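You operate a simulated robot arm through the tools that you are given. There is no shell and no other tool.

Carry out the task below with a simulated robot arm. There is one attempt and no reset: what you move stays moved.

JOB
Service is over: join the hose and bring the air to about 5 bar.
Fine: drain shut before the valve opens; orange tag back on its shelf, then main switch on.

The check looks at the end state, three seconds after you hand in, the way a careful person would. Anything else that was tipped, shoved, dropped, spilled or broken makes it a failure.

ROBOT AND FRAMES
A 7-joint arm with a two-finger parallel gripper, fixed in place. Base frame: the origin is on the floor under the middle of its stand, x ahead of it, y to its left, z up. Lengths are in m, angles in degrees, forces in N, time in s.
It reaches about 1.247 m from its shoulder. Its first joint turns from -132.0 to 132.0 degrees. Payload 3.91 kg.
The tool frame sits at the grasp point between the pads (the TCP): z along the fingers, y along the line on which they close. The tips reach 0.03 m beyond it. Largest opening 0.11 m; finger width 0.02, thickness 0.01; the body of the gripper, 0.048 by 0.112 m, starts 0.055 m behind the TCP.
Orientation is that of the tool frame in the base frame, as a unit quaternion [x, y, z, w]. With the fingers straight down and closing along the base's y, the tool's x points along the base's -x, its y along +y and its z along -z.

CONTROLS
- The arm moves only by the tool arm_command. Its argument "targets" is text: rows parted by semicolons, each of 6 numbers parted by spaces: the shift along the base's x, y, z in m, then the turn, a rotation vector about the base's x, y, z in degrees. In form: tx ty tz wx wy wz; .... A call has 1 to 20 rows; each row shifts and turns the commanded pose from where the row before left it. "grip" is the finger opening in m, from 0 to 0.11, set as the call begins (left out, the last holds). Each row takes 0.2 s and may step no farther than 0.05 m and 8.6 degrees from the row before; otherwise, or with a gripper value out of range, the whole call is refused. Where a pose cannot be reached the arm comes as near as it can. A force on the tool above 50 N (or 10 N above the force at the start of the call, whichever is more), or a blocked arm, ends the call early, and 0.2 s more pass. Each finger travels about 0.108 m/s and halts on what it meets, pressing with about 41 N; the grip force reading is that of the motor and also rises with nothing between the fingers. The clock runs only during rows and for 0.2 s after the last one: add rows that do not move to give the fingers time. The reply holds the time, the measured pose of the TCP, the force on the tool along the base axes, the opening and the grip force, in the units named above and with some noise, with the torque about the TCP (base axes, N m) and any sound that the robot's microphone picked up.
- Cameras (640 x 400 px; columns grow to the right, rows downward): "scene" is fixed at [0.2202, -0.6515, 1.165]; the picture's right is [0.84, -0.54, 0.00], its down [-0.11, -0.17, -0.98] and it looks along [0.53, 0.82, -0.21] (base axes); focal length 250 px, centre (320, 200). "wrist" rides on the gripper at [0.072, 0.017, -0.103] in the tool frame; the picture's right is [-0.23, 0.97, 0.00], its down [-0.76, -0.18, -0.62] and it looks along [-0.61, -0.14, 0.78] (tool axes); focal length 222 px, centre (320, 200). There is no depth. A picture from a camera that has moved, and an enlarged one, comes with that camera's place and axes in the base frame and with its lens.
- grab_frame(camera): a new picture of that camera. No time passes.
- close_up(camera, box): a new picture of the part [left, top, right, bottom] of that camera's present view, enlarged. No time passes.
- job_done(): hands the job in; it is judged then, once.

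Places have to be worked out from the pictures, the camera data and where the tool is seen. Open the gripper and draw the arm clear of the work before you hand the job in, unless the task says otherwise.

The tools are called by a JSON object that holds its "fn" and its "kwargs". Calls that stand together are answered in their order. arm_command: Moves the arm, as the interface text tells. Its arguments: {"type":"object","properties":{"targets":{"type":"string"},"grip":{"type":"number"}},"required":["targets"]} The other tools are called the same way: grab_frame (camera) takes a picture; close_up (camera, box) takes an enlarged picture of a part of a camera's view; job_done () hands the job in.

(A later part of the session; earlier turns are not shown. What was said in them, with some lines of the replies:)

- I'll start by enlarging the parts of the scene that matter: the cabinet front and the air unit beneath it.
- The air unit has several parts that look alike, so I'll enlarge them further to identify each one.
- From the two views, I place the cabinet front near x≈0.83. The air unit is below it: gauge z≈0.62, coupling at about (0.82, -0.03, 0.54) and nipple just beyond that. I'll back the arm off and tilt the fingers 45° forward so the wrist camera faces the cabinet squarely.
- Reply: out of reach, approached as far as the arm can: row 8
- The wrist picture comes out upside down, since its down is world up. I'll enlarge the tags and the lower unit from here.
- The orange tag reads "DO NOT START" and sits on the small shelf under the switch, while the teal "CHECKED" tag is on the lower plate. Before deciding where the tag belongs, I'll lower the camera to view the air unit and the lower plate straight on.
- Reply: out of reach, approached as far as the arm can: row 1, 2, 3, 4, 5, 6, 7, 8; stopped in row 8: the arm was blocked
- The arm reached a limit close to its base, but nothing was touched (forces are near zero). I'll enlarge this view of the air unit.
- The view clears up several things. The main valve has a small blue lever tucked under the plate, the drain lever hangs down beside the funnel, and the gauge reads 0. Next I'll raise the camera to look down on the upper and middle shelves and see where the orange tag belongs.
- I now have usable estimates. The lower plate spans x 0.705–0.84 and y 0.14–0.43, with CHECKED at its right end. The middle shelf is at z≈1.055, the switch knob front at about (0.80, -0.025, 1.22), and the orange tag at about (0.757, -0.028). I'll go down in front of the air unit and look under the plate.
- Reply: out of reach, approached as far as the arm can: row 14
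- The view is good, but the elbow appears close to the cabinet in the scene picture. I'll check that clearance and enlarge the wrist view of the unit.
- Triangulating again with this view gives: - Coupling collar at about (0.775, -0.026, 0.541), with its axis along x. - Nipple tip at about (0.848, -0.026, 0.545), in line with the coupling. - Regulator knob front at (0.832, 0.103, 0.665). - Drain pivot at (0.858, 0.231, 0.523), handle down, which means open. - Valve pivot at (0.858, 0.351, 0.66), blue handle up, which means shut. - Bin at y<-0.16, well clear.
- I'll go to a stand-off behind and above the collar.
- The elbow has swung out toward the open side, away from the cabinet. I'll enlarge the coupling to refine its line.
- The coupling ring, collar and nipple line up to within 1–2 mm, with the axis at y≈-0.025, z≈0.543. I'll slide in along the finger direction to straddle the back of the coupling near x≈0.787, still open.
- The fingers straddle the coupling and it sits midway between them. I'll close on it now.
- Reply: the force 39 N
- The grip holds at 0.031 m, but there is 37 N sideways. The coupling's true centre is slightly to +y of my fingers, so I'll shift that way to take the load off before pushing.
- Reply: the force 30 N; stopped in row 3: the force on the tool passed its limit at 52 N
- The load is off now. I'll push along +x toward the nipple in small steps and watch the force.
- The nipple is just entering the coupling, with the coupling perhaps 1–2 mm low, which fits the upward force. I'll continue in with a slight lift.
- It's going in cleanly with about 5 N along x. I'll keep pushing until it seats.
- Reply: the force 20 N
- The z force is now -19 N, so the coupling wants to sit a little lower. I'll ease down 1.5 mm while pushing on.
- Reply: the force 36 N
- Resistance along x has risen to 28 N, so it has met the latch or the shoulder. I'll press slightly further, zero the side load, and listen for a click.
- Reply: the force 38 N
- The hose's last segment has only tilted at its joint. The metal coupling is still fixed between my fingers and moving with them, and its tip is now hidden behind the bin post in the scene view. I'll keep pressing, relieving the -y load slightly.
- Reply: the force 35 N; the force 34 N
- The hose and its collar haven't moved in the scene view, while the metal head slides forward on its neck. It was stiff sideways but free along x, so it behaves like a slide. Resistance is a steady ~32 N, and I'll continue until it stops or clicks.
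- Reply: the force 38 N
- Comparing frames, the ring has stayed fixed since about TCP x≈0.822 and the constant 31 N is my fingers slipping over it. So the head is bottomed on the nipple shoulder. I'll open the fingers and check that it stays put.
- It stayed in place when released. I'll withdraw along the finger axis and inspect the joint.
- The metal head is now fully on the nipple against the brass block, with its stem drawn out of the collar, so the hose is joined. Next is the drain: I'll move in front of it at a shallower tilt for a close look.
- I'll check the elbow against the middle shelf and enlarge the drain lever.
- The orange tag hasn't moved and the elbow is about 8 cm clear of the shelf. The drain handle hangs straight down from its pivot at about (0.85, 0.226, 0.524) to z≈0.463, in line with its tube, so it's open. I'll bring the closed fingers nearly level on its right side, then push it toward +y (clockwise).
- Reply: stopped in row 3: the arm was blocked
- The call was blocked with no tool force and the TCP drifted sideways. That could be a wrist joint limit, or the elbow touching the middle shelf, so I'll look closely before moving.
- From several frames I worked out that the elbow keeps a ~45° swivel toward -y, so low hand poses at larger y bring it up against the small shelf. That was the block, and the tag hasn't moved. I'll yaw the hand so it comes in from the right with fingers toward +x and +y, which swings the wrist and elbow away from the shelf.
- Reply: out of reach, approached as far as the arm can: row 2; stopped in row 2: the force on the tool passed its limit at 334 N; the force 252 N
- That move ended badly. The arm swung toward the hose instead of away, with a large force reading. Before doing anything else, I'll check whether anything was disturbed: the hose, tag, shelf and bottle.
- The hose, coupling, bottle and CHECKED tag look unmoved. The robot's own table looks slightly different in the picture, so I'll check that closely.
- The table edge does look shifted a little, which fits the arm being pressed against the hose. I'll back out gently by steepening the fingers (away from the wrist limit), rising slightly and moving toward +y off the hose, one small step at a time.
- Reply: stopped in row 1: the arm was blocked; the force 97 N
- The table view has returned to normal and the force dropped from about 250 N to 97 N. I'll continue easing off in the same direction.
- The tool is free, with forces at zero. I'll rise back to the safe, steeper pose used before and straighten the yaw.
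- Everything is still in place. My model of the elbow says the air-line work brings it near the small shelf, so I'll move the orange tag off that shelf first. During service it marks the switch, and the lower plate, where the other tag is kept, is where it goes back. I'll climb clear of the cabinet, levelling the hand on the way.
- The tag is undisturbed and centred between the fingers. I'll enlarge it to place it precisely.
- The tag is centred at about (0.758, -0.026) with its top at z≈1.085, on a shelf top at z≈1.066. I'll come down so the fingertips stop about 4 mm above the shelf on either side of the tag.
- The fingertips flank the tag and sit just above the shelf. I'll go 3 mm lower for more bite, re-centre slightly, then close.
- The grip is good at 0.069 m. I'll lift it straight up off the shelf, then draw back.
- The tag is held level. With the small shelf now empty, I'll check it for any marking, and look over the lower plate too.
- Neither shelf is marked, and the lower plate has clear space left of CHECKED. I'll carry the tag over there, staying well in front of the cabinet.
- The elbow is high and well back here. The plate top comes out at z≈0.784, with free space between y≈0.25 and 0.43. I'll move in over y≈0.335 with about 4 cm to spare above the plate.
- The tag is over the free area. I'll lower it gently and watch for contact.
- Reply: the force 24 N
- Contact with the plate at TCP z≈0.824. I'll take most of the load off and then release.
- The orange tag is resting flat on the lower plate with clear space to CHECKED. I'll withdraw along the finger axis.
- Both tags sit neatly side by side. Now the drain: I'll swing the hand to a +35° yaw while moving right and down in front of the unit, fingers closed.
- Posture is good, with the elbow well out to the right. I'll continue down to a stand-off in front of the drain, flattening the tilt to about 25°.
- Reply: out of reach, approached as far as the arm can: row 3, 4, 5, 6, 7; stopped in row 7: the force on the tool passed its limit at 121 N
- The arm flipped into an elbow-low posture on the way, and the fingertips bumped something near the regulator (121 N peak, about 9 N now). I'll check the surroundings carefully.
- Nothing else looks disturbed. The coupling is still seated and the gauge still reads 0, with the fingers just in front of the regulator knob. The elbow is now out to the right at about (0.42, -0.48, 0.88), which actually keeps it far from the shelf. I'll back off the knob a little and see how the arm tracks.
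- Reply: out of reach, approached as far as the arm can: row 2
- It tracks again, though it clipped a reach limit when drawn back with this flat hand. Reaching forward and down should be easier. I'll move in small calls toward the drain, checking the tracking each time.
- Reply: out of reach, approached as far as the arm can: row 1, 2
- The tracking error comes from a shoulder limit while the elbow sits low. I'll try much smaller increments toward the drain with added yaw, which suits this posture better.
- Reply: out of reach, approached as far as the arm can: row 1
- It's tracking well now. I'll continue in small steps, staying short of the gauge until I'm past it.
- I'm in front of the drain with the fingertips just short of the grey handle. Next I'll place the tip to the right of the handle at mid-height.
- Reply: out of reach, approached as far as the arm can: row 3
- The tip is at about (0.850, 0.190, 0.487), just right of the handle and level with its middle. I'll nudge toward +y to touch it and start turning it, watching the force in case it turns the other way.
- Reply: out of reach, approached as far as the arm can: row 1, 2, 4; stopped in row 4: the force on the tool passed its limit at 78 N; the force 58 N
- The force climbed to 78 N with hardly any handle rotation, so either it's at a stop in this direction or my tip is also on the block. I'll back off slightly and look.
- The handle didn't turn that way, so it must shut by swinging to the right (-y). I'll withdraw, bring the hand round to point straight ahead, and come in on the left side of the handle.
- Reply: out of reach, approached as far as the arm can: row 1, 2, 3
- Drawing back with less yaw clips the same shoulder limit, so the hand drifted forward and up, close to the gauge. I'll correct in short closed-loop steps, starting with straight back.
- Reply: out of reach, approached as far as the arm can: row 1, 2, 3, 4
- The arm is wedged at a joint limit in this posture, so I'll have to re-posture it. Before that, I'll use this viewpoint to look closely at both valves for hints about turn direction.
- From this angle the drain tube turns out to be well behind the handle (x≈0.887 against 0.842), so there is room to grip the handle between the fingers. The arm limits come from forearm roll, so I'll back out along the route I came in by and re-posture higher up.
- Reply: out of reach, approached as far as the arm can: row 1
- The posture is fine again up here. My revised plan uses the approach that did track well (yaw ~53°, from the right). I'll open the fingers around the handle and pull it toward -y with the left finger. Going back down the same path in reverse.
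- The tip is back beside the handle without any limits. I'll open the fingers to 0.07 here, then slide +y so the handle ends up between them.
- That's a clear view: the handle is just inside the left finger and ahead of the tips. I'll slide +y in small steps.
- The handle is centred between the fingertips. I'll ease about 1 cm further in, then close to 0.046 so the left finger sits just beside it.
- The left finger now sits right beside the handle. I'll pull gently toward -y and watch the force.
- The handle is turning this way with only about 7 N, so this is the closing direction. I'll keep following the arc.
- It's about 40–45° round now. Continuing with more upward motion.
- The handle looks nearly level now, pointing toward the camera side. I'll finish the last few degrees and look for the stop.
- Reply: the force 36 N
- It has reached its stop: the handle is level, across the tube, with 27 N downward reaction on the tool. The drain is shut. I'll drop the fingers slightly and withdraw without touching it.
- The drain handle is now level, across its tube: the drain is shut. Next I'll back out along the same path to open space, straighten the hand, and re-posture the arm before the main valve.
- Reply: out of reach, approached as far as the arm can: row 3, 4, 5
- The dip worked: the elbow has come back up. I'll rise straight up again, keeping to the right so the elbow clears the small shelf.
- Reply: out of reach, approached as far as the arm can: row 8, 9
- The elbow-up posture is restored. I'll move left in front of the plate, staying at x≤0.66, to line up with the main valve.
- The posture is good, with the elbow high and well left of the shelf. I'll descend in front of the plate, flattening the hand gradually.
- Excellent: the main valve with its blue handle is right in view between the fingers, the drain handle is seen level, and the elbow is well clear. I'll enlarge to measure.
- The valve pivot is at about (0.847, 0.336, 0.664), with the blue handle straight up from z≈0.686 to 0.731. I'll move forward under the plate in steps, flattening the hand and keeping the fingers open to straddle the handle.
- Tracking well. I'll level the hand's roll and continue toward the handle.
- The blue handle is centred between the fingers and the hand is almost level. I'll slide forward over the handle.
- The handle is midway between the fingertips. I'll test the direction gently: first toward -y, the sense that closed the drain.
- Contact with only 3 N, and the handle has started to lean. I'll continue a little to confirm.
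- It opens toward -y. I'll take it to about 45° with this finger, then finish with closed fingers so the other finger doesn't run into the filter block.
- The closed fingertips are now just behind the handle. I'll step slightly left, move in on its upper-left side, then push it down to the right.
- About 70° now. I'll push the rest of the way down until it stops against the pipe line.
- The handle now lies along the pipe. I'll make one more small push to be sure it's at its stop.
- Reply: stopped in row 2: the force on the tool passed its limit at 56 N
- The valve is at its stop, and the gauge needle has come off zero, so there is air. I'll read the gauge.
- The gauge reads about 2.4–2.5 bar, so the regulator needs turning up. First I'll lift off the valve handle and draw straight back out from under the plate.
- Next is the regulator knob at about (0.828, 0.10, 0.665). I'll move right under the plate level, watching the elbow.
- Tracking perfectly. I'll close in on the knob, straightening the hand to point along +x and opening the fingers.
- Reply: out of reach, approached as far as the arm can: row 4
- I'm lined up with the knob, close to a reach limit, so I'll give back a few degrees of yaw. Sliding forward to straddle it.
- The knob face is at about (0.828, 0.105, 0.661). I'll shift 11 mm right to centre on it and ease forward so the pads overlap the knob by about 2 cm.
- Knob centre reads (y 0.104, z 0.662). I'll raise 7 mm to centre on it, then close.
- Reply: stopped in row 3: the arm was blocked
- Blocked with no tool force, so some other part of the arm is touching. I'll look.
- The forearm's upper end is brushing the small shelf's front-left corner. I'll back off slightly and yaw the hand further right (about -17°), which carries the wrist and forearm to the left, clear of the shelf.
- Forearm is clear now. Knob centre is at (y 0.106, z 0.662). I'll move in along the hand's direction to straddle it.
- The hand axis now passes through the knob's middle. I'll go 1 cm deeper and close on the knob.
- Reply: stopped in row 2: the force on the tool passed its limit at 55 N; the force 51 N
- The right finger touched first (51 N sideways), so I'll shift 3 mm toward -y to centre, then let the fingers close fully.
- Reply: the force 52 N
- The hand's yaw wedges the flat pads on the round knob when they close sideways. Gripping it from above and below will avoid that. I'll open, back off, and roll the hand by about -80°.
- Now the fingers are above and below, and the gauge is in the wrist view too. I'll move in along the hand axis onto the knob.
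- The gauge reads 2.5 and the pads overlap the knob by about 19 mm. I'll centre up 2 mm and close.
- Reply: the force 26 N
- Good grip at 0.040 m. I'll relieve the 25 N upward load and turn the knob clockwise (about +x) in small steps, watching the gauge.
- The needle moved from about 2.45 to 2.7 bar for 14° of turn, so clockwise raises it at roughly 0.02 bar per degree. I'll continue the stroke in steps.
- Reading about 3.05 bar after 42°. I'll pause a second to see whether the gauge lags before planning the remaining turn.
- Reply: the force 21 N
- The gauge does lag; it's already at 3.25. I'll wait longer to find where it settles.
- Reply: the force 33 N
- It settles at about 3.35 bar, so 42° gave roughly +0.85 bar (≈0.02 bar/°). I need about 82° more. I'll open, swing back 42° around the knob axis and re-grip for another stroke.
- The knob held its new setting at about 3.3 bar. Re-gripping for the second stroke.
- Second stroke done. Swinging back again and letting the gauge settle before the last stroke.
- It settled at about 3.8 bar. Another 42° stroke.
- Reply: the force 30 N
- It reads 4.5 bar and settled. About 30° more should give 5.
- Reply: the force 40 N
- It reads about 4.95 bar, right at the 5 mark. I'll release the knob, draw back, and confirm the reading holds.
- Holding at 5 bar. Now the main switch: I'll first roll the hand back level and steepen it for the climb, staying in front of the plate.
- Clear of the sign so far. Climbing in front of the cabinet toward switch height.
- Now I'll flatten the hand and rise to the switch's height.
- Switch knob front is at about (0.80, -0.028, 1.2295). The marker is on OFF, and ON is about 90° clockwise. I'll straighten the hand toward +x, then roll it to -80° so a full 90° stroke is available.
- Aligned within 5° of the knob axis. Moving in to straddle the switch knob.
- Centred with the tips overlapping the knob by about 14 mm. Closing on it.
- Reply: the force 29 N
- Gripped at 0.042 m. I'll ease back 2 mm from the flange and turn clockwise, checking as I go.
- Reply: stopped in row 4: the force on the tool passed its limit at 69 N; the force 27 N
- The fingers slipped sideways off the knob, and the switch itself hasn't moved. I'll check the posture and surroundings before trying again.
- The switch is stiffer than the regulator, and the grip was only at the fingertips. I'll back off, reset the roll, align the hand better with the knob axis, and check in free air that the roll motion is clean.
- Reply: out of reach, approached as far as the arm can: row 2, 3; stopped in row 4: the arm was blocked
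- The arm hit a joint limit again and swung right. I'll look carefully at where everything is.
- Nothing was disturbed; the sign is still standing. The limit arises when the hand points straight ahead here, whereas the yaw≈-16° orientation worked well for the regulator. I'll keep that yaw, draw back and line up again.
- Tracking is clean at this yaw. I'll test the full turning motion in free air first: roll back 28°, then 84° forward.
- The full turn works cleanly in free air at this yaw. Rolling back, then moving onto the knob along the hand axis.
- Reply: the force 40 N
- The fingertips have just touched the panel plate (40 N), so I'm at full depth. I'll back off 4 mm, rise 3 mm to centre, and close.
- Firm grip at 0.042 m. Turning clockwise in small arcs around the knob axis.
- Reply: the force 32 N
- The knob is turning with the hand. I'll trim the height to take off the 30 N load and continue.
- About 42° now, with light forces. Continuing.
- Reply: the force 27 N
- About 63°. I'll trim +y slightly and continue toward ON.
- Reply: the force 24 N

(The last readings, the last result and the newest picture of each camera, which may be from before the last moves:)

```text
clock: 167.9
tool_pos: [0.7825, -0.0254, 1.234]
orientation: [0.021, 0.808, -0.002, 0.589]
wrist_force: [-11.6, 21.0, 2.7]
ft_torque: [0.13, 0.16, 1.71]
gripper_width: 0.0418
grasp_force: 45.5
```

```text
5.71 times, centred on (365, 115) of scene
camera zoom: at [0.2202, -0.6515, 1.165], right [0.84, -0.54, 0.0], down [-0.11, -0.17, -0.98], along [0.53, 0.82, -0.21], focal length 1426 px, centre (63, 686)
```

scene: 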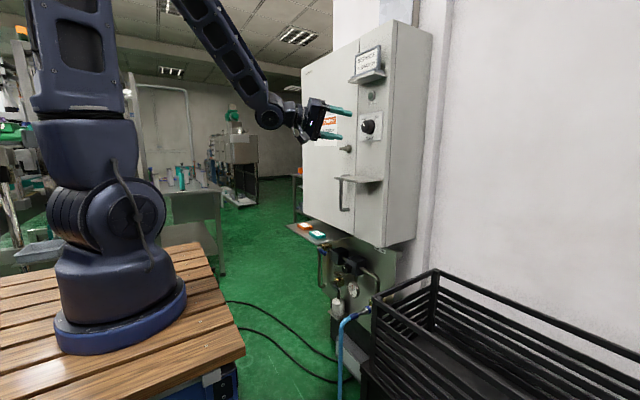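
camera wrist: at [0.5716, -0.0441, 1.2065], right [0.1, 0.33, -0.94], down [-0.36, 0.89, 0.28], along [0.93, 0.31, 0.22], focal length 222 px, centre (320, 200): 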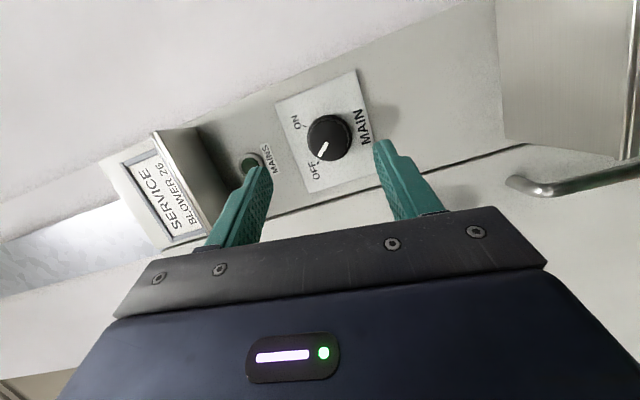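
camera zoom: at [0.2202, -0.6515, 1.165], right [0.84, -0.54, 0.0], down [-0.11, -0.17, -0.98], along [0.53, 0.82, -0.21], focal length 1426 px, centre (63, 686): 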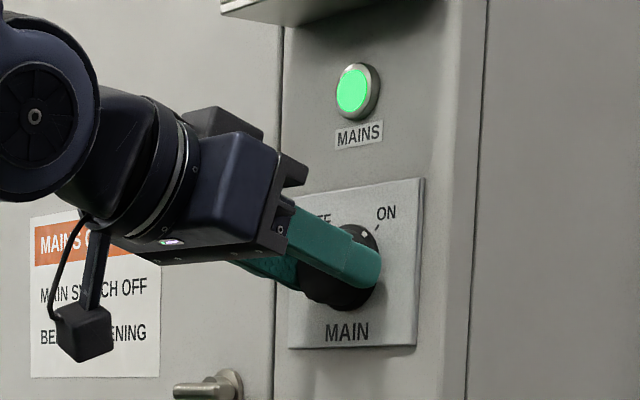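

The MAINS lamp has come on green. I'll turn a few more degrees so the pointer sits squarely on ON.

{"fn": "arm_command", "kwargs": {"targets": "0 0.0005 0 4 0 0; 0 0 0 3 0 0"}}

{"fn": "close_up", "kwargs": {"camera": "wrist", "box": [210, 50, 430, 230]}}

```text
clock: 168.6
tool_pos: [0.7834, -0.0241, 1.2351]
orientation: [0.042, 0.807, 0.026, 0.588]
wrist_force: [3.6, 1.9, -0.5]
ft_torque: [-0.03, -0.15, 0.29]
gripper_width: 0.0415
grasp_force: 45.2
out of reach, approached as far as the arm can: row 2
stopped in row 2: the force on the tool passed its limit at 72 N (the readings are from after the stop); the commanded pose is now the measured one
```

```text
2.22 times, centred on (320, 140) of wrist
camera zoom: at [0.6616, 0.0001, 1.1994], right [0.1, 0.95, 0.3], down [-0.37, -0.25, 0.9], along [0.92, -0.2, 0.32], focal length 494 px, centre (320, 333)
```

zoom: 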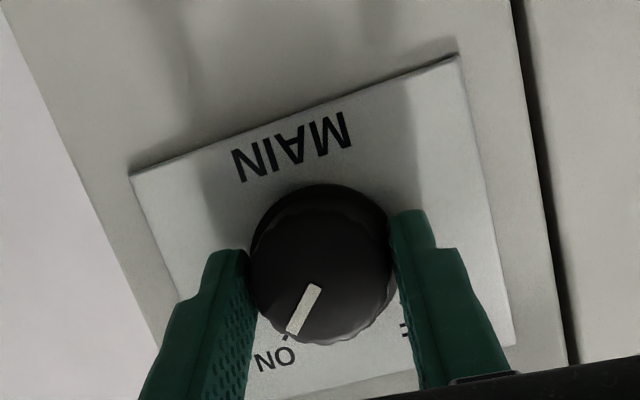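

It's at its stop, with the pointer on ON. I'll open and withdraw.

{"fn": "arm_command", "kwargs": {"targets": "0 0 0 0 0 0; 0 0 0 0 0 0; -0.015 0 0.003 0 0 0; -0.02 0 0.003 0 0 0; -0.02 0 0.002 0 0 0; -0.02 0 0 0 0 0; -0.015 0 0 0 0 0", "grip": 0.075}}

{"fn": "grab_frame", "kwargs": {"camera": "scene"}}

{"fn": "close_up", "kwargs": {"camera": "scene", "box": [330, 80, 400, 150]}}

{"fn": "grab_frame", "kwargs": {"camera": "wrist"}}

```text
clock: 170.2
tool_pos: [0.6928, -0.0239, 1.2442]
orientation: [0.041, 0.807, 0.026, 0.588]
wrist_force: [0.5, -0.4, 0.0]
ft_torque: [0.01, -0.03, 0.02]
gripper_width: 0.0749
grasp_force: 0.1
```

```text
taken
```

scene: 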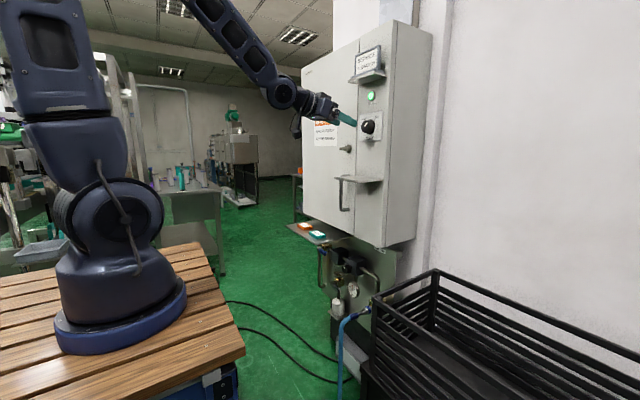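

```text
5.71 times, centred on (365, 115) of scene
camera zoom: at [0.2202, -0.6515, 1.165], right [0.84, -0.54, 0.0], down [-0.11, -0.17, -0.98], along [0.53, 0.82, -0.21], focal length 1426 px, centre (63, 686)
```

zoom: 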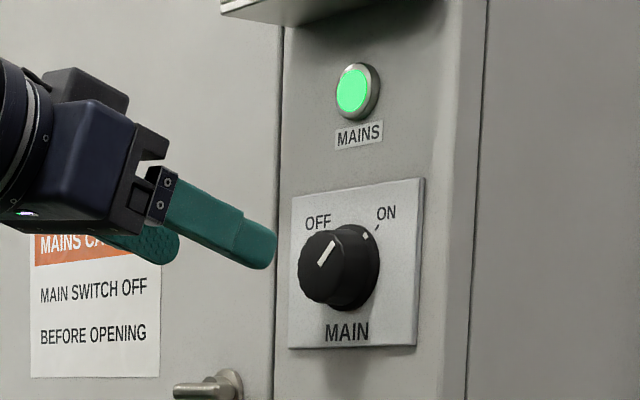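

```text
taken
camera wrist: at [0.572, 0.0001, 1.2082], right [0.1, 0.95, 0.3], down [-0.37, -0.25, 0.9], along [0.92, -0.21, 0.32], focal length 222 px, centre (320, 200)
```

wrist: 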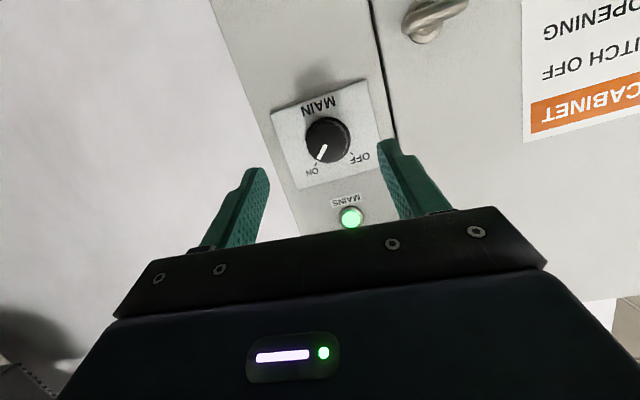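

The switch is on ON and the lamp is lit. Now I'll check everything: gauge, hose joint, both valves, tags, bottle and sign.

{"fn": "close_up", "kwargs": {"camera": "scene", "box": [300, 230, 400, 330]}}

{"fn": "close_up", "kwargs": {"camera": "scene", "box": [340, 275, 370, 300]}}

{"fn": "close_up", "kwargs": {"camera": "scene", "box": [280, 195, 360, 255]}}

{"fn": "close_up", "kwargs": {"camera": "scene", "box": [340, 290, 388, 330]}}

{"fn": "close_up", "kwargs": {"camera": "scene", "box": [330, 35, 430, 110]}}

```text
4.00 times, centred on (350, 280) of scene
camera zoom: at [0.2202, -0.6515, 1.165], right [0.84, -0.54, 0.0], down [-0.11, -0.17, -0.98], along [0.53, 0.82, -0.21], focal length 998 px, centre (200, -120)
```

zoom: 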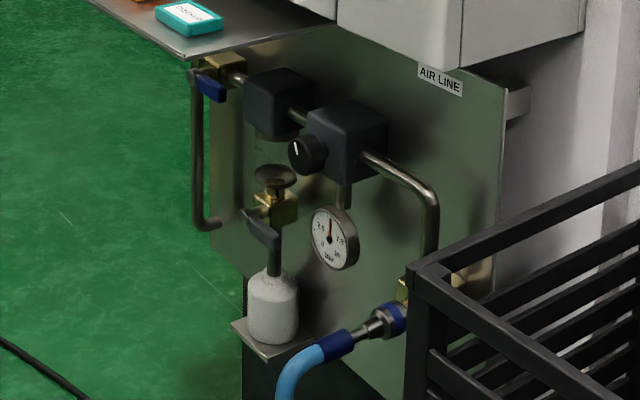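

```text
16.00 times, centred on (355, 288) of scene
camera zoom: at [0.2202, -0.6515, 1.165], right [0.84, -0.54, 0.0], down [-0.11, -0.17, -0.98], along [0.53, 0.82, -0.21], focal length 3992 px, centre (-240, -1200)
```

zoom: 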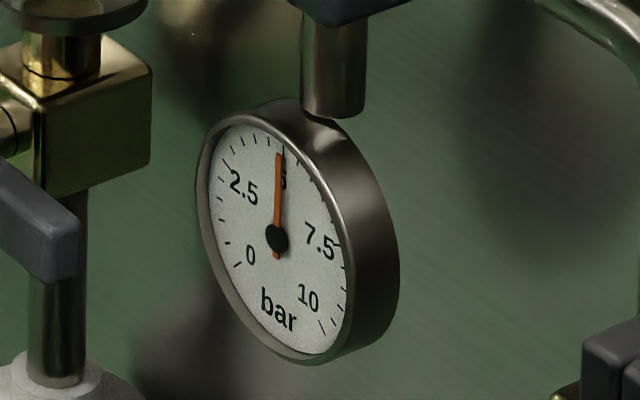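

```text
6.67 times, centred on (320, 225) of scene
camera zoom: at [0.2202, -0.6515, 1.165], right [0.84, -0.54, 0.0], down [-0.11, -0.17, -0.98], along [0.53, 0.82, -0.21], focal length 1663 px, centre (320, 33)
```

zoom: 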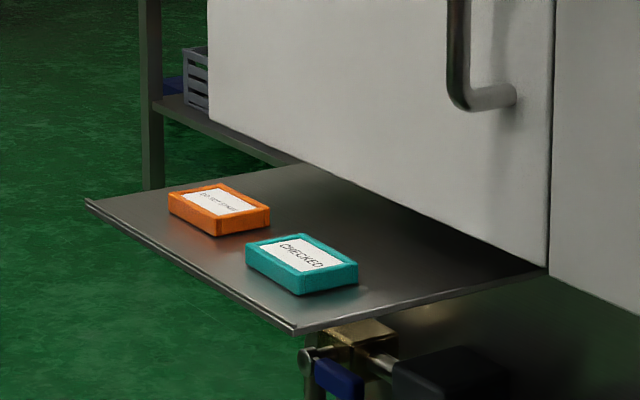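

```text
10.00 times, centred on (364, 310) of scene
camera zoom: at [0.2202, -0.6515, 1.165], right [0.84, -0.54, 0.0], down [-0.11, -0.17, -0.98], along [0.53, 0.82, -0.21], focal length 2495 px, centre (-120, -900)
```

zoom: 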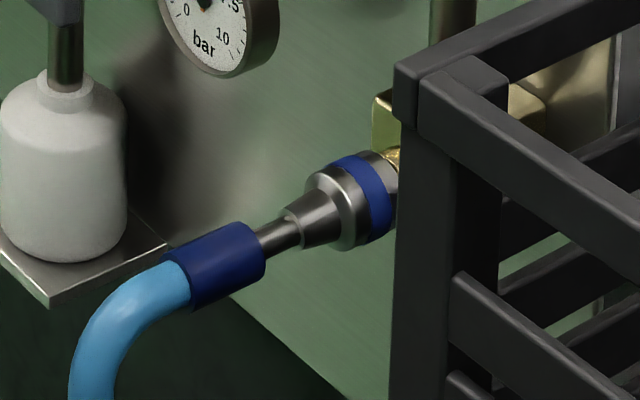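

```text
5.33 times, centred on (380, 72) of scene
camera zoom: at [0.2202, -0.6515, 1.165], right [0.84, -0.54, 0.0], down [-0.11, -0.17, -0.98], along [0.53, 0.82, -0.21], focal length 1331 px, centre (0, 880)
```

zoom: 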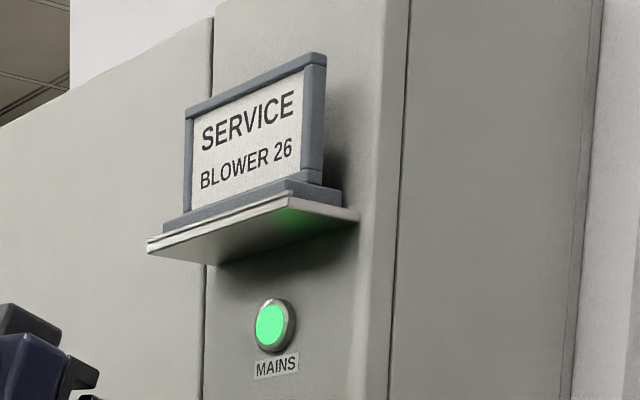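

Everything looks right: 5 bar, both tags flat, the bottle and sign undisturbed, valves set. The one thing I'm unsure of is the coupling, because my earlier push ended with the fingers slipping at ~31 N and there was no click. I'll go back and give it a firmer push from behind its shoulder. First down along the same clear corridor.

{"fn": "arm_command", "kwargs": {"targets": "-0.006 0.002 -0.01 0 6.8 -1; -0.008 0.002 -0.02 0 6.8 -1; -0.008 0.003 -0.03 0 6.8 -1; -0.006 0.003 -0.035 0 6.8 -1"}}

{"fn": "arm_command", "kwargs": {"targets": "0 0.006 -0.042 0 0 0; 0 0.006 -0.042 0 0 0; 0 0.006 -0.042 0 0 0; 0 0.006 -0.042 0 0 0; 0 0.006 -0.042 0 0 0; 0 0.006 -0.042 0 0 0; 0 0.006 -0.042 0 0 0; 0.002 0.006 -0.042 0 0 0; 0.002 0.006 -0.042 0 0 0", "grip": 0.06}}

{"fn": "grab_frame", "kwargs": {"camera": "scene"}}

```text
clock: 171.2
tool_pos: [0.6653, -0.0158, 1.1463]
orientation: [0.074, 0.921, -0.004, 0.382]
wrist_force: [0.1, 0.1, 0.7]
ft_torque: [0.0, 0.02, -0.02]
gripper_width: 0.075
grasp_force: 0.1
```

```text
clock: 173.2
tool_pos: [0.6682, 0.0386, 0.7694]
orientation: [0.075, 0.921, -0.005, 0.383]
wrist_force: [0.2, 0.9, 0.5]
ft_torque: [0.02, 0.06, -0.02]
gripper_width: 0.0599
grasp_force: 0.1
```

```text
taken
```

scene: 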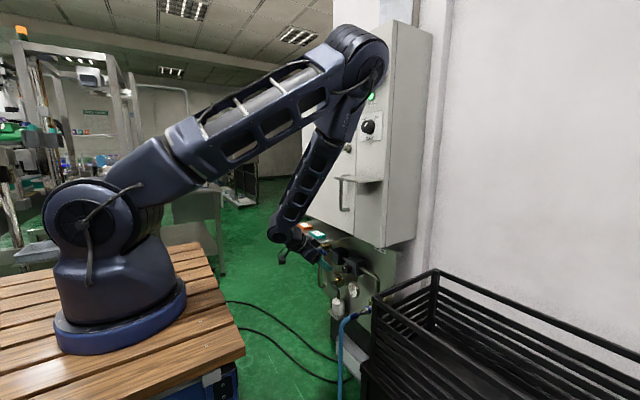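

Clear of the sign by about 11 cm. On to the hose stand-off pose used at the beginning.

{"fn": "arm_command", "kwargs": {"targets": "0.008 -0.0165 -0.028 -1 1.2 1.3; 0.008 -0.0165 -0.028 -1 1.2 1.3; 0.008 -0.0165 -0.028 -1 1.2 1.3; 0.009 -0.0165 -0.028 -1 1.2 1.3", "grip": 0.04}}

{"fn": "grab_frame", "kwargs": {"camera": "wrist"}}

{"fn": "close_up", "kwargs": {"camera": "wrist", "box": [260, 40, 400, 190]}}

{"fn": "grab_frame", "kwargs": {"camera": "scene"}}

```text
clock: 174.2
tool_pos: [0.7001, -0.0254, 0.6562]
orientation: [0.017, 0.938, -0.022, 0.345]
wrist_force: [-0.1, 0.8, 0.5]
ft_torque: [-0.03, -0.02, -0.04]
gripper_width: 0.0401
grasp_force: 0.1
```

```text
taken
camera wrist: at [0.5784, -0.0011, 0.6882], right [0.22, 0.97, 0.12], down [0.17, -0.16, 0.97], along [0.96, -0.2, -0.2], focal length 222 px, centre (320, 200)
```

wrist: 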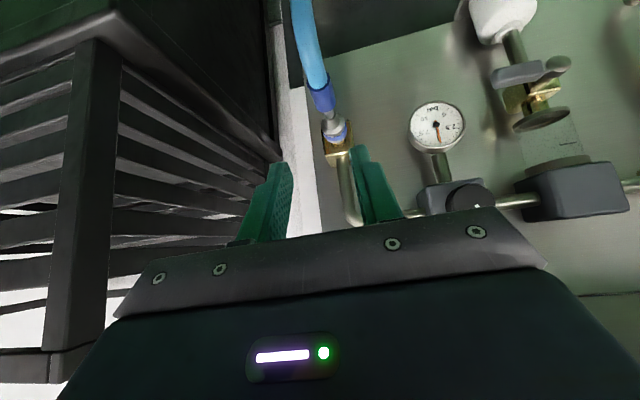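

```text
2.67 times, centred on (330, 115) of wrist
camera zoom: at [0.5784, -0.0011, 0.6882], right [0.22, 0.97, 0.12], down [0.17, -0.16, 0.97], along [0.96, -0.2, -0.2], focal length 592 px, centre (293, 427)
```

zoom: 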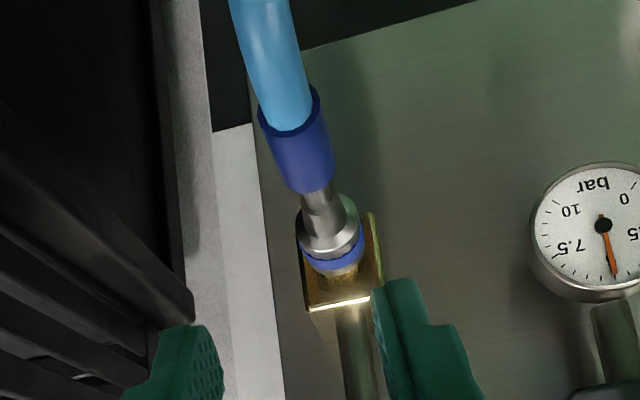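

```text
taken
```

scene: 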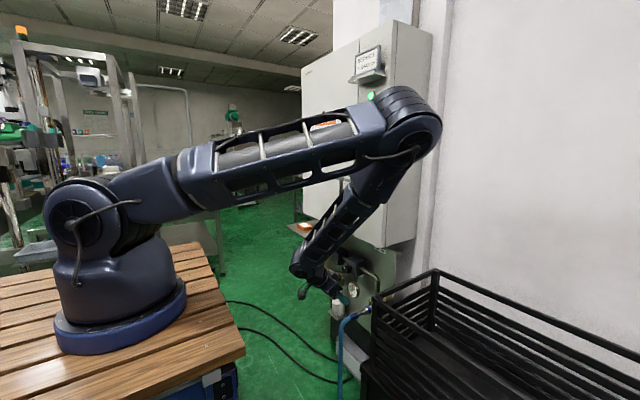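

{"fn": "close_up", "kwargs": {"camera": "wrist", "box": [310, 95, 370, 160]}}

{"fn": "close_up", "kwargs": {"camera": "wrist", "box": [405, 95, 475, 160]}}

```text
6.15 times, centred on (340, 128) of wrist
camera zoom: at [0.5784, -0.0011, 0.6882], right [0.22, 0.97, 0.12], down [0.17, -0.16, 0.97], along [0.96, -0.2, -0.2], focal length 1367 px, centre (197, 646)
```

zoom: 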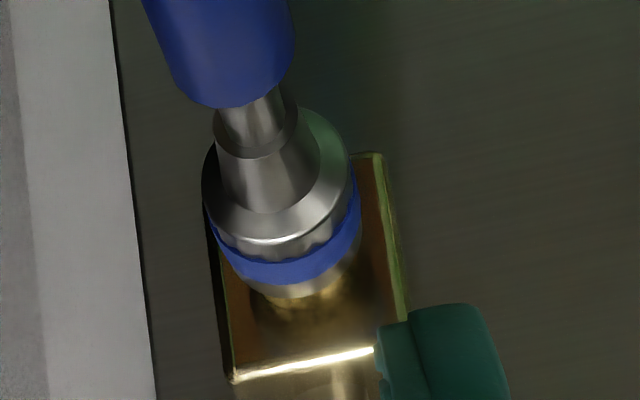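

```text
6.15 times, centred on (440, 128) of wrist
camera zoom: at [0.5784, -0.0011, 0.6882], right [0.22, 0.97, 0.12], down [0.17, -0.16, 0.97], along [0.96, -0.2, -0.2], focal length 1367 px, centre (-418, 646)
```

zoom: 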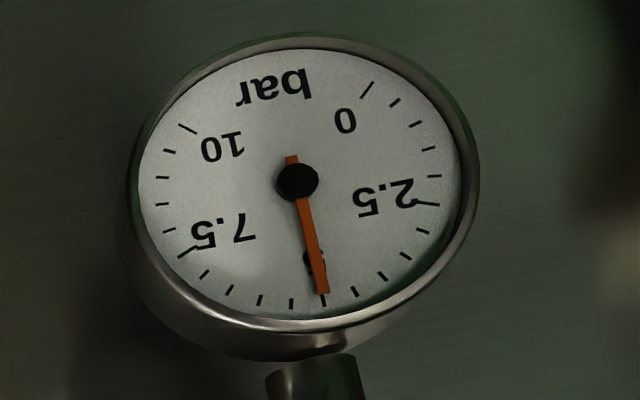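

The gauge reads 5.0 squarely, and the coupling's tip sits against the nipple shoulder. I'll straddle the thin stem just behind the coupling head, so the fingertips can push on its rear shoulder.

{"fn": "arm_command", "kwargs": {"targets": "0.022 0 -0.0235 0 0 0; 0.022 0 -0.0235 0 0 0; 0.022 0 -0.0235 0 0 0; 0.02 0 -0.021 0 0 0; 0 0 0 0 0 0"}}

{"fn": "close_up", "kwargs": {"camera": "wrist", "box": [230, 80, 410, 230]}}

{"fn": "close_up", "kwargs": {"camera": "scene", "box": [335, 285, 390, 325]}}

```text
clock: 175.3
tool_pos: [0.7854, -0.0275, 0.5673]
orientation: [0.019, 0.938, -0.023, 0.345]
wrist_force: [-0.6, -0.5, -0.1]
ft_torque: [0.0, -0.04, 0.0]
gripper_width: 0.04
grasp_force: 0.2
```

```text
2.67 times, centred on (320, 155) of wrist
camera zoom: at [0.6636, -0.0025, 0.598], right [0.22, 0.97, 0.12], down [0.17, -0.16, 0.97], along [0.96, -0.2, -0.2], focal length 592 px, centre (320, 320)
```

zoom: 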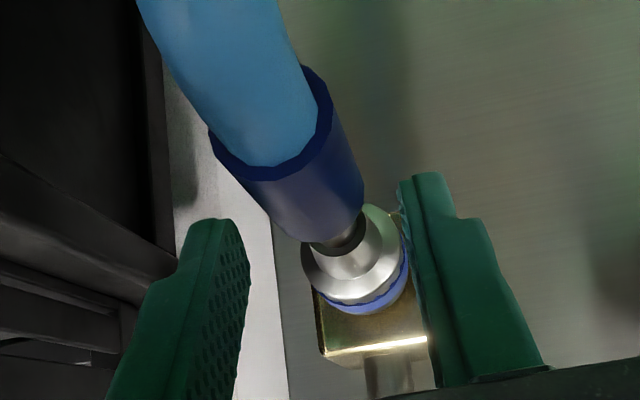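

```text
10.00 times, centred on (362, 305) of scene
camera zoom: at [0.2202, -0.6515, 1.165], right [0.84, -0.54, 0.0], down [-0.11, -0.17, -0.98], along [0.53, 0.82, -0.21], focal length 2495 px, centre (-105, -850)
```

zoom: 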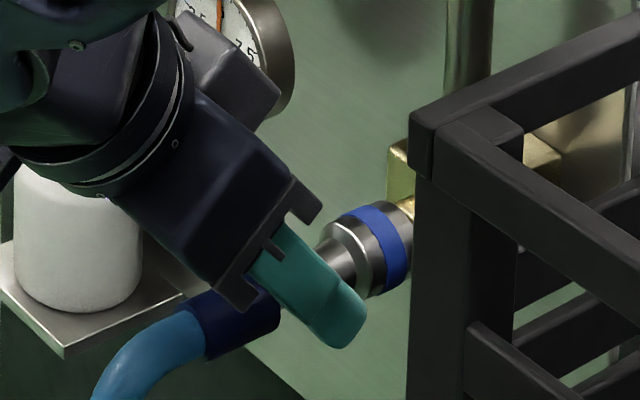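

The stem is about 4 mm toward +y of the finger centre. I'll shift, then close on the stem.

{"fn": "arm_command", "kwargs": {"targets": "0 0.004 0 0 0 0; 0 0 0 0 0 0"}}

{"fn": "arm_command", "kwargs": {"targets": "0 0 0 0 0 0; 0 0 0 0 0 0; 0 0 0 0 0 0", "grip": 0.0}}

{"fn": "close_up", "kwargs": {"camera": "wrist", "box": [230, 80, 410, 230]}}

```text
clock: 175.9
tool_pos: [0.7853, -0.0228, 0.5671]
orientation: [0.019, 0.938, -0.023, 0.345]
wrist_force: [0.2, 0.7, -0.3]
ft_torque: [-0.02, 0.03, -0.04]
gripper_width: 0.0398
grasp_force: 0.0
```

```text
clock: 176.8
tool_pos: [0.7859, -0.0225, 0.5653]
orientation: [0.018, 0.938, -0.022, 0.345]
wrist_force: [-0.2, -0.4, 0.2]
ft_torque: [0.02, -0.01, -0.02]
gripper_width: 0.0
grasp_force: 37.9
```

```text
2.67 times, centred on (320, 155) of wrist
camera zoom: at [0.6637, 0.0014, 0.598], right [0.22, 0.97, 0.12], down [0.17, -0.16, 0.97], along [0.96, -0.2, -0.2], focal length 592 px, centre (320, 320)
```

zoom: 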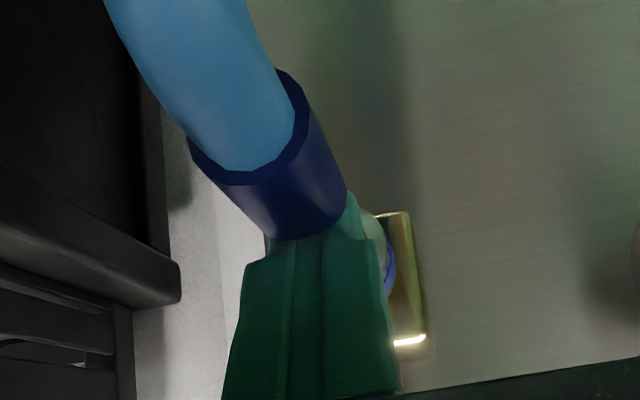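

The fingers closed completely; the stem is only a drawn link. That puts the closed fingertips directly behind the coupling head, which is ideal for a straight push. Pushing +x gently.

{"fn": "arm_command", "kwargs": {"targets": "0.004 -0.001 -0.002 0 0 0; 0.004 -0.001 -0.002 0 0 0; 0.004 -0.001 -0.002 0 0 0"}}

{"fn": "close_up", "kwargs": {"camera": "scene", "box": [335, 285, 390, 325]}}

```text
clock: 177.6
tool_pos: [0.7985, -0.0248, 0.5609]
orientation: [0.019, 0.938, -0.022, 0.344]
wrist_force: [-11.5, 0.1, 4.0]
ft_torque: [0.06, 0.09, -0.02]
gripper_width: 0.0
grasp_force: 37.9
```

```text
10.00 times, centred on (362, 305) of scene
camera zoom: at [0.2202, -0.6515, 1.165], right [0.84, -0.54, 0.0], down [-0.11, -0.17, -0.98], along [0.53, 0.82, -0.21], focal length 2495 px, centre (-105, -850)
```

zoom: 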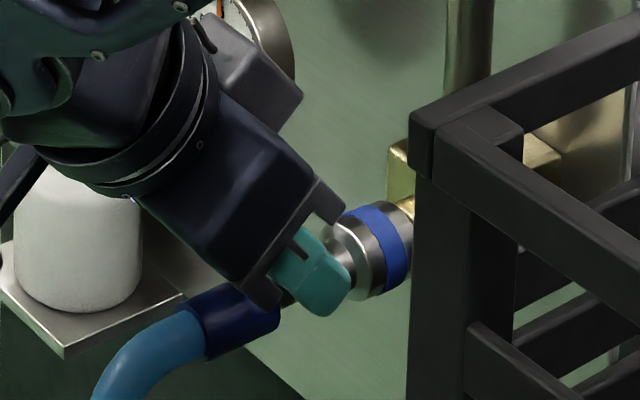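

Contact at 11 N. Continuing to press, up to about 45 N.

{"fn": "arm_command", "kwargs": {"targets": "0.002 0 0 0 0 0; 0.002 0 0 0 0 0; 0 0 0 0 0 0"}}

{"fn": "close_up", "kwargs": {"camera": "scene", "box": [335, 285, 390, 325]}}

```text
clock: 178.1
tool_pos: [0.7985, -0.0226, 0.5597]
orientation: [0.017, 0.939, -0.021, 0.342]
wrist_force: [-7.4, -1.3, 1.3]
ft_torque: [-0.06, 0.05, -0.01]
gripper_width: 0.0001
grasp_force: 37.4
stopped in row 2: the force on the tool passed its limit at 55 N (the readings are from after the stop); the commanded pose is now the measured one
```

```text
10.00 times, centred on (362, 305) of scene
camera zoom: at [0.2202, -0.6515, 1.165], right [0.84, -0.54, 0.0], down [-0.11, -0.17, -0.98], along [0.53, 0.82, -0.21], focal length 2495 px, centre (-105, -850)
```

zoom: 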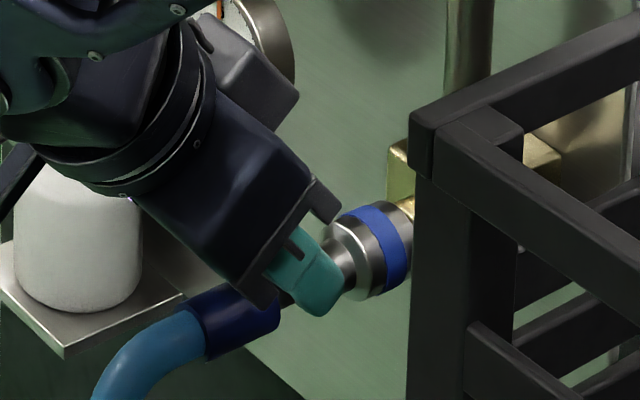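

With 55 N on it, the coupling didn't move at all, so it's hard home on the nipple. Withdrawing along the finger axis.

{"fn": "arm_command", "kwargs": {"targets": "-0.008 0 0.008 0 0 0; -0.0193 0 0.0229 0 0 0; -0.0193 0 0.0229 0 0 0; -0.0193 0 0.0229 0 0 0; -0.0193 0 0.0229 0 0 0"}}

{"fn": "close_up", "kwargs": {"camera": "scene", "box": [300, 230, 400, 330]}}

{"fn": "grab_frame", "kwargs": {"camera": "wrist"}}

```text
clock: 179.3
tool_pos: [0.713, -0.024, 0.6598]
orientation: [0.018, 0.939, -0.022, 0.343]
wrist_force: [-0.2, -0.3, -0.2]
ft_torque: [-0.01, 0.02, -0.05]
gripper_width: 0.0001
grasp_force: 37.9
```

```text
4.00 times, centred on (350, 280) of scene
camera zoom: at [0.2202, -0.6515, 1.165], right [0.84, -0.54, 0.0], down [-0.11, -0.17, -0.98], along [0.53, 0.82, -0.21], focal length 998 px, centre (200, -120)
```

zoom: 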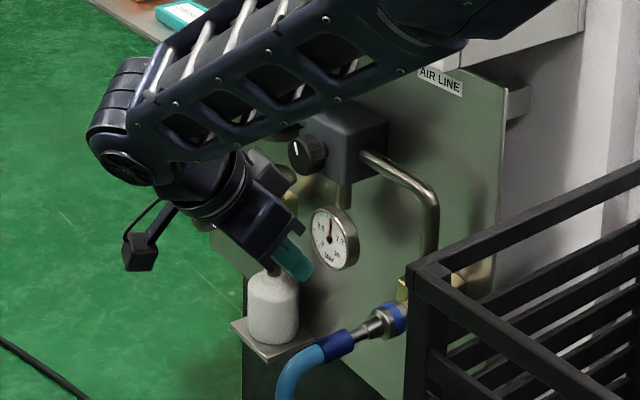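

```text
taken
camera wrist: at [0.591, 0.0004, 0.6915], right [0.22, 0.97, 0.12], down [0.17, -0.16, 0.97], along [0.96, -0.19, -0.2], focal length 222 px, centre (320, 200)
```

wrist: 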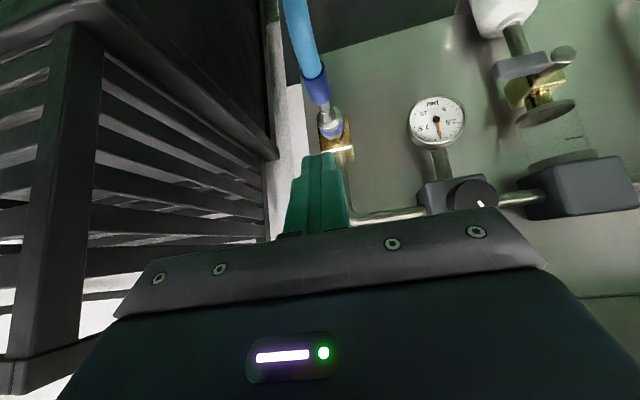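

The joint still looks right and the gauge still reads 5. I'll go back up through the clear corridor, open the gripper and park well away.

{"fn": "arm_command", "kwargs": {"targets": "-0.01 0.012 0.026 1 -1.2 -1.3; -0.011 0.0165 0.028 1 -1.2 -1.3; -0.012 0.0165 0.028 1 -1.2 -1.3; -0.012 0.0165 0.028 1 -1.2 -1.3", "grip": 0.06}}

{"fn": "arm_command", "kwargs": {"targets": "0 -0.006 0.042 0 0 0; 0 -0.006 0.042 0 0 0; 0 -0.006 0.042 0 0 0; 0 -0.006 0.042 0 0 0; 0 -0.006 0.042 0 0 0; 0 -0.006 0.042 0 0 0; 0 -0.006 0.042 0 0 0; 0 -0.006 0.042 0 0 0; 0 -0.006 0.042 0 0 0"}}

{"fn": "grab_frame", "kwargs": {"camera": "scene"}}

```text
clock: 180.3
tool_pos: [0.6684, 0.0388, 0.7692]
orientation: [0.072, 0.923, -0.002, 0.379]
wrist_force: [-0.7, -0.5, -0.6]
ft_torque: [-0.01, 0.0, -0.02]
gripper_width: 0.06
grasp_force: 0.2
```

```text
clock: 182.3
tool_pos: [0.6682, -0.0152, 1.1476]
orientation: [0.073, 0.923, -0.003, 0.379]
wrist_force: [-0.3, -0.2, -0.7]
ft_torque: [0.01, 0.03, 0.03]
gripper_width: 0.0598
grasp_force: 0.1
```

```text
taken
```

scene: 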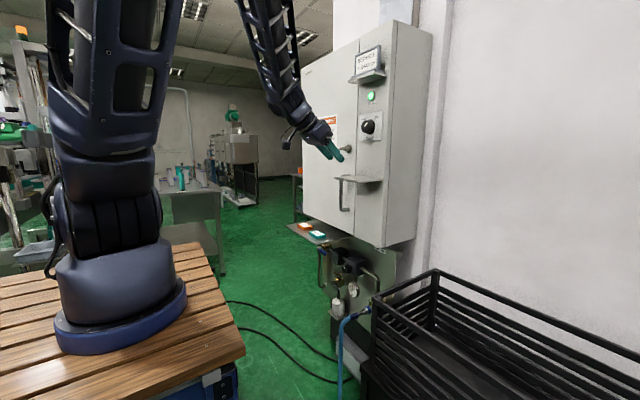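

{"fn": "arm_command", "kwargs": {"targets": "-0.02 0.02 0.03 0 4 0; -0.02 0.03 0.03 0 4 0; -0.02 0.03 0.034 0 4 0; -0.018 0.032 0.034 0 4 0; -0.016 0.032 0.034 0 4 0; -0.014 0.032 0.034 0 4 0", "grip": 0.1}}

{"fn": "grab_frame", "kwargs": {"camera": "scene"}}

{"fn": "close_up", "kwargs": {"camera": "scene", "box": [290, 30, 430, 200]}}

{"fn": "close_up", "kwargs": {"camera": "scene", "box": [280, 210, 400, 340]}}

{"fn": "close_up", "kwargs": {"camera": "scene", "box": [340, 275, 370, 300]}}

```text
clock: 183.7
tool_pos: [0.5576, 0.1598, 1.3447]
orientation: [0.07, 0.981, -0.018, 0.178]
wrist_force: [0.9, -0.8, 0.3]
ft_torque: [0.05, 0.03, -0.03]
gripper_width: 0.1
grasp_force: 0.1
```

```text
taken
```

scene: 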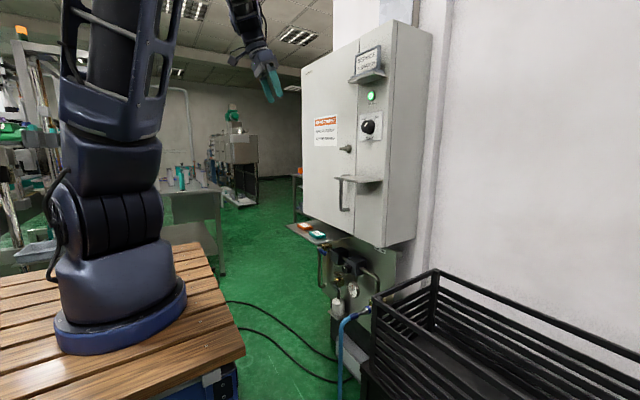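

```text
2.35 times, centred on (360, 115) of scene
camera zoom: at [0.2202, -0.6515, 1.165], right [0.84, -0.54, 0.0], down [-0.11, -0.17, -0.98], along [0.53, 0.82, -0.21], focal length 587 px, centre (226, 400)
```

zoom: 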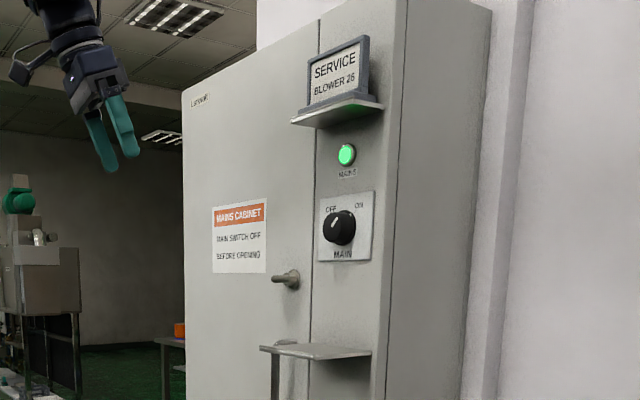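

```text
3.08 times, centred on (340, 275) of scene
camera zoom: at [0.2202, -0.6515, 1.165], right [0.84, -0.54, 0.0], down [-0.11, -0.17, -0.98], along [0.53, 0.82, -0.21], focal length 768 px, centre (258, -31)
```

zoom: 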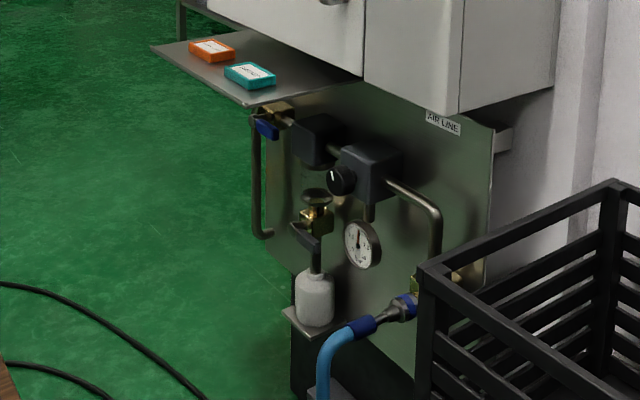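

```text
16.00 times, centred on (355, 288) of scene
camera zoom: at [0.2202, -0.6515, 1.165], right [0.84, -0.54, 0.0], down [-0.11, -0.17, -0.98], along [0.53, 0.82, -0.21], focal length 3992 px, centre (-240, -1200)
```

zoom: 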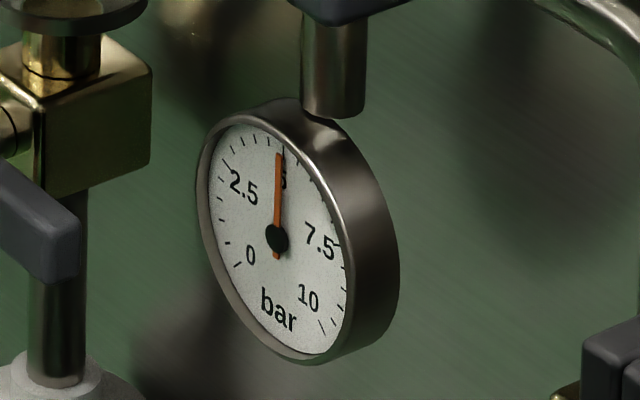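

The end state checks out:
- **Hose:** the coupling is hard against the nipple.
- **Drain:** handle across its tube, shut before the valve was opened.
- **Valve:** handle along the pipe, open.
- **Air:** steady at 5 bar.
- **Orange tag:** on the lower plate beside CHECKED. It was moved there before the switch was turned. No shelf is marked, so that plate is my reading of "its shelf".
- **Main switch:** ON, with the MAINS lamp lit.
- **Everything else:** the sign, bottle, bin and teal tag are where they started.

The arm is parked clear with the gripper open, so I'm handing in.

{"fn": "job_done", "kwargs": {}}

```text
The job is handed in.
```

I've handed the job in. The hose is joined, the air is at about 5 bar and the main switch is on. I haven't been told the result of the check.

- **Hose:** the coupling is pushed fully onto the nipple. A final 55 N push didn't move it, but I never heard a click.
- **Drain and valve:** I shut the drain first, then opened the valve.
- **Air:** the gauge has settled at 5 bar.
- **Orange tag:** I moved it from the small shelf under the switch to the lower plate, beside the CHECKED tag, before turning the switch. Neither shelf is marked, so "its shelf" is my judgement.
- **Main switch:** it is at ON and the MAINS lamp is lit.

The arm bumped things a few times when it ran into its joint limits:
- The gripper hit the hose hard (a 334 N peak).
- The fingertips touched the area around the regulator.
- The forearm probably brushed the small shelf.

Afterwards I saw nothing shifted or damaged. The sign, bottle, bin and CHECKED tag look the same as at the start.
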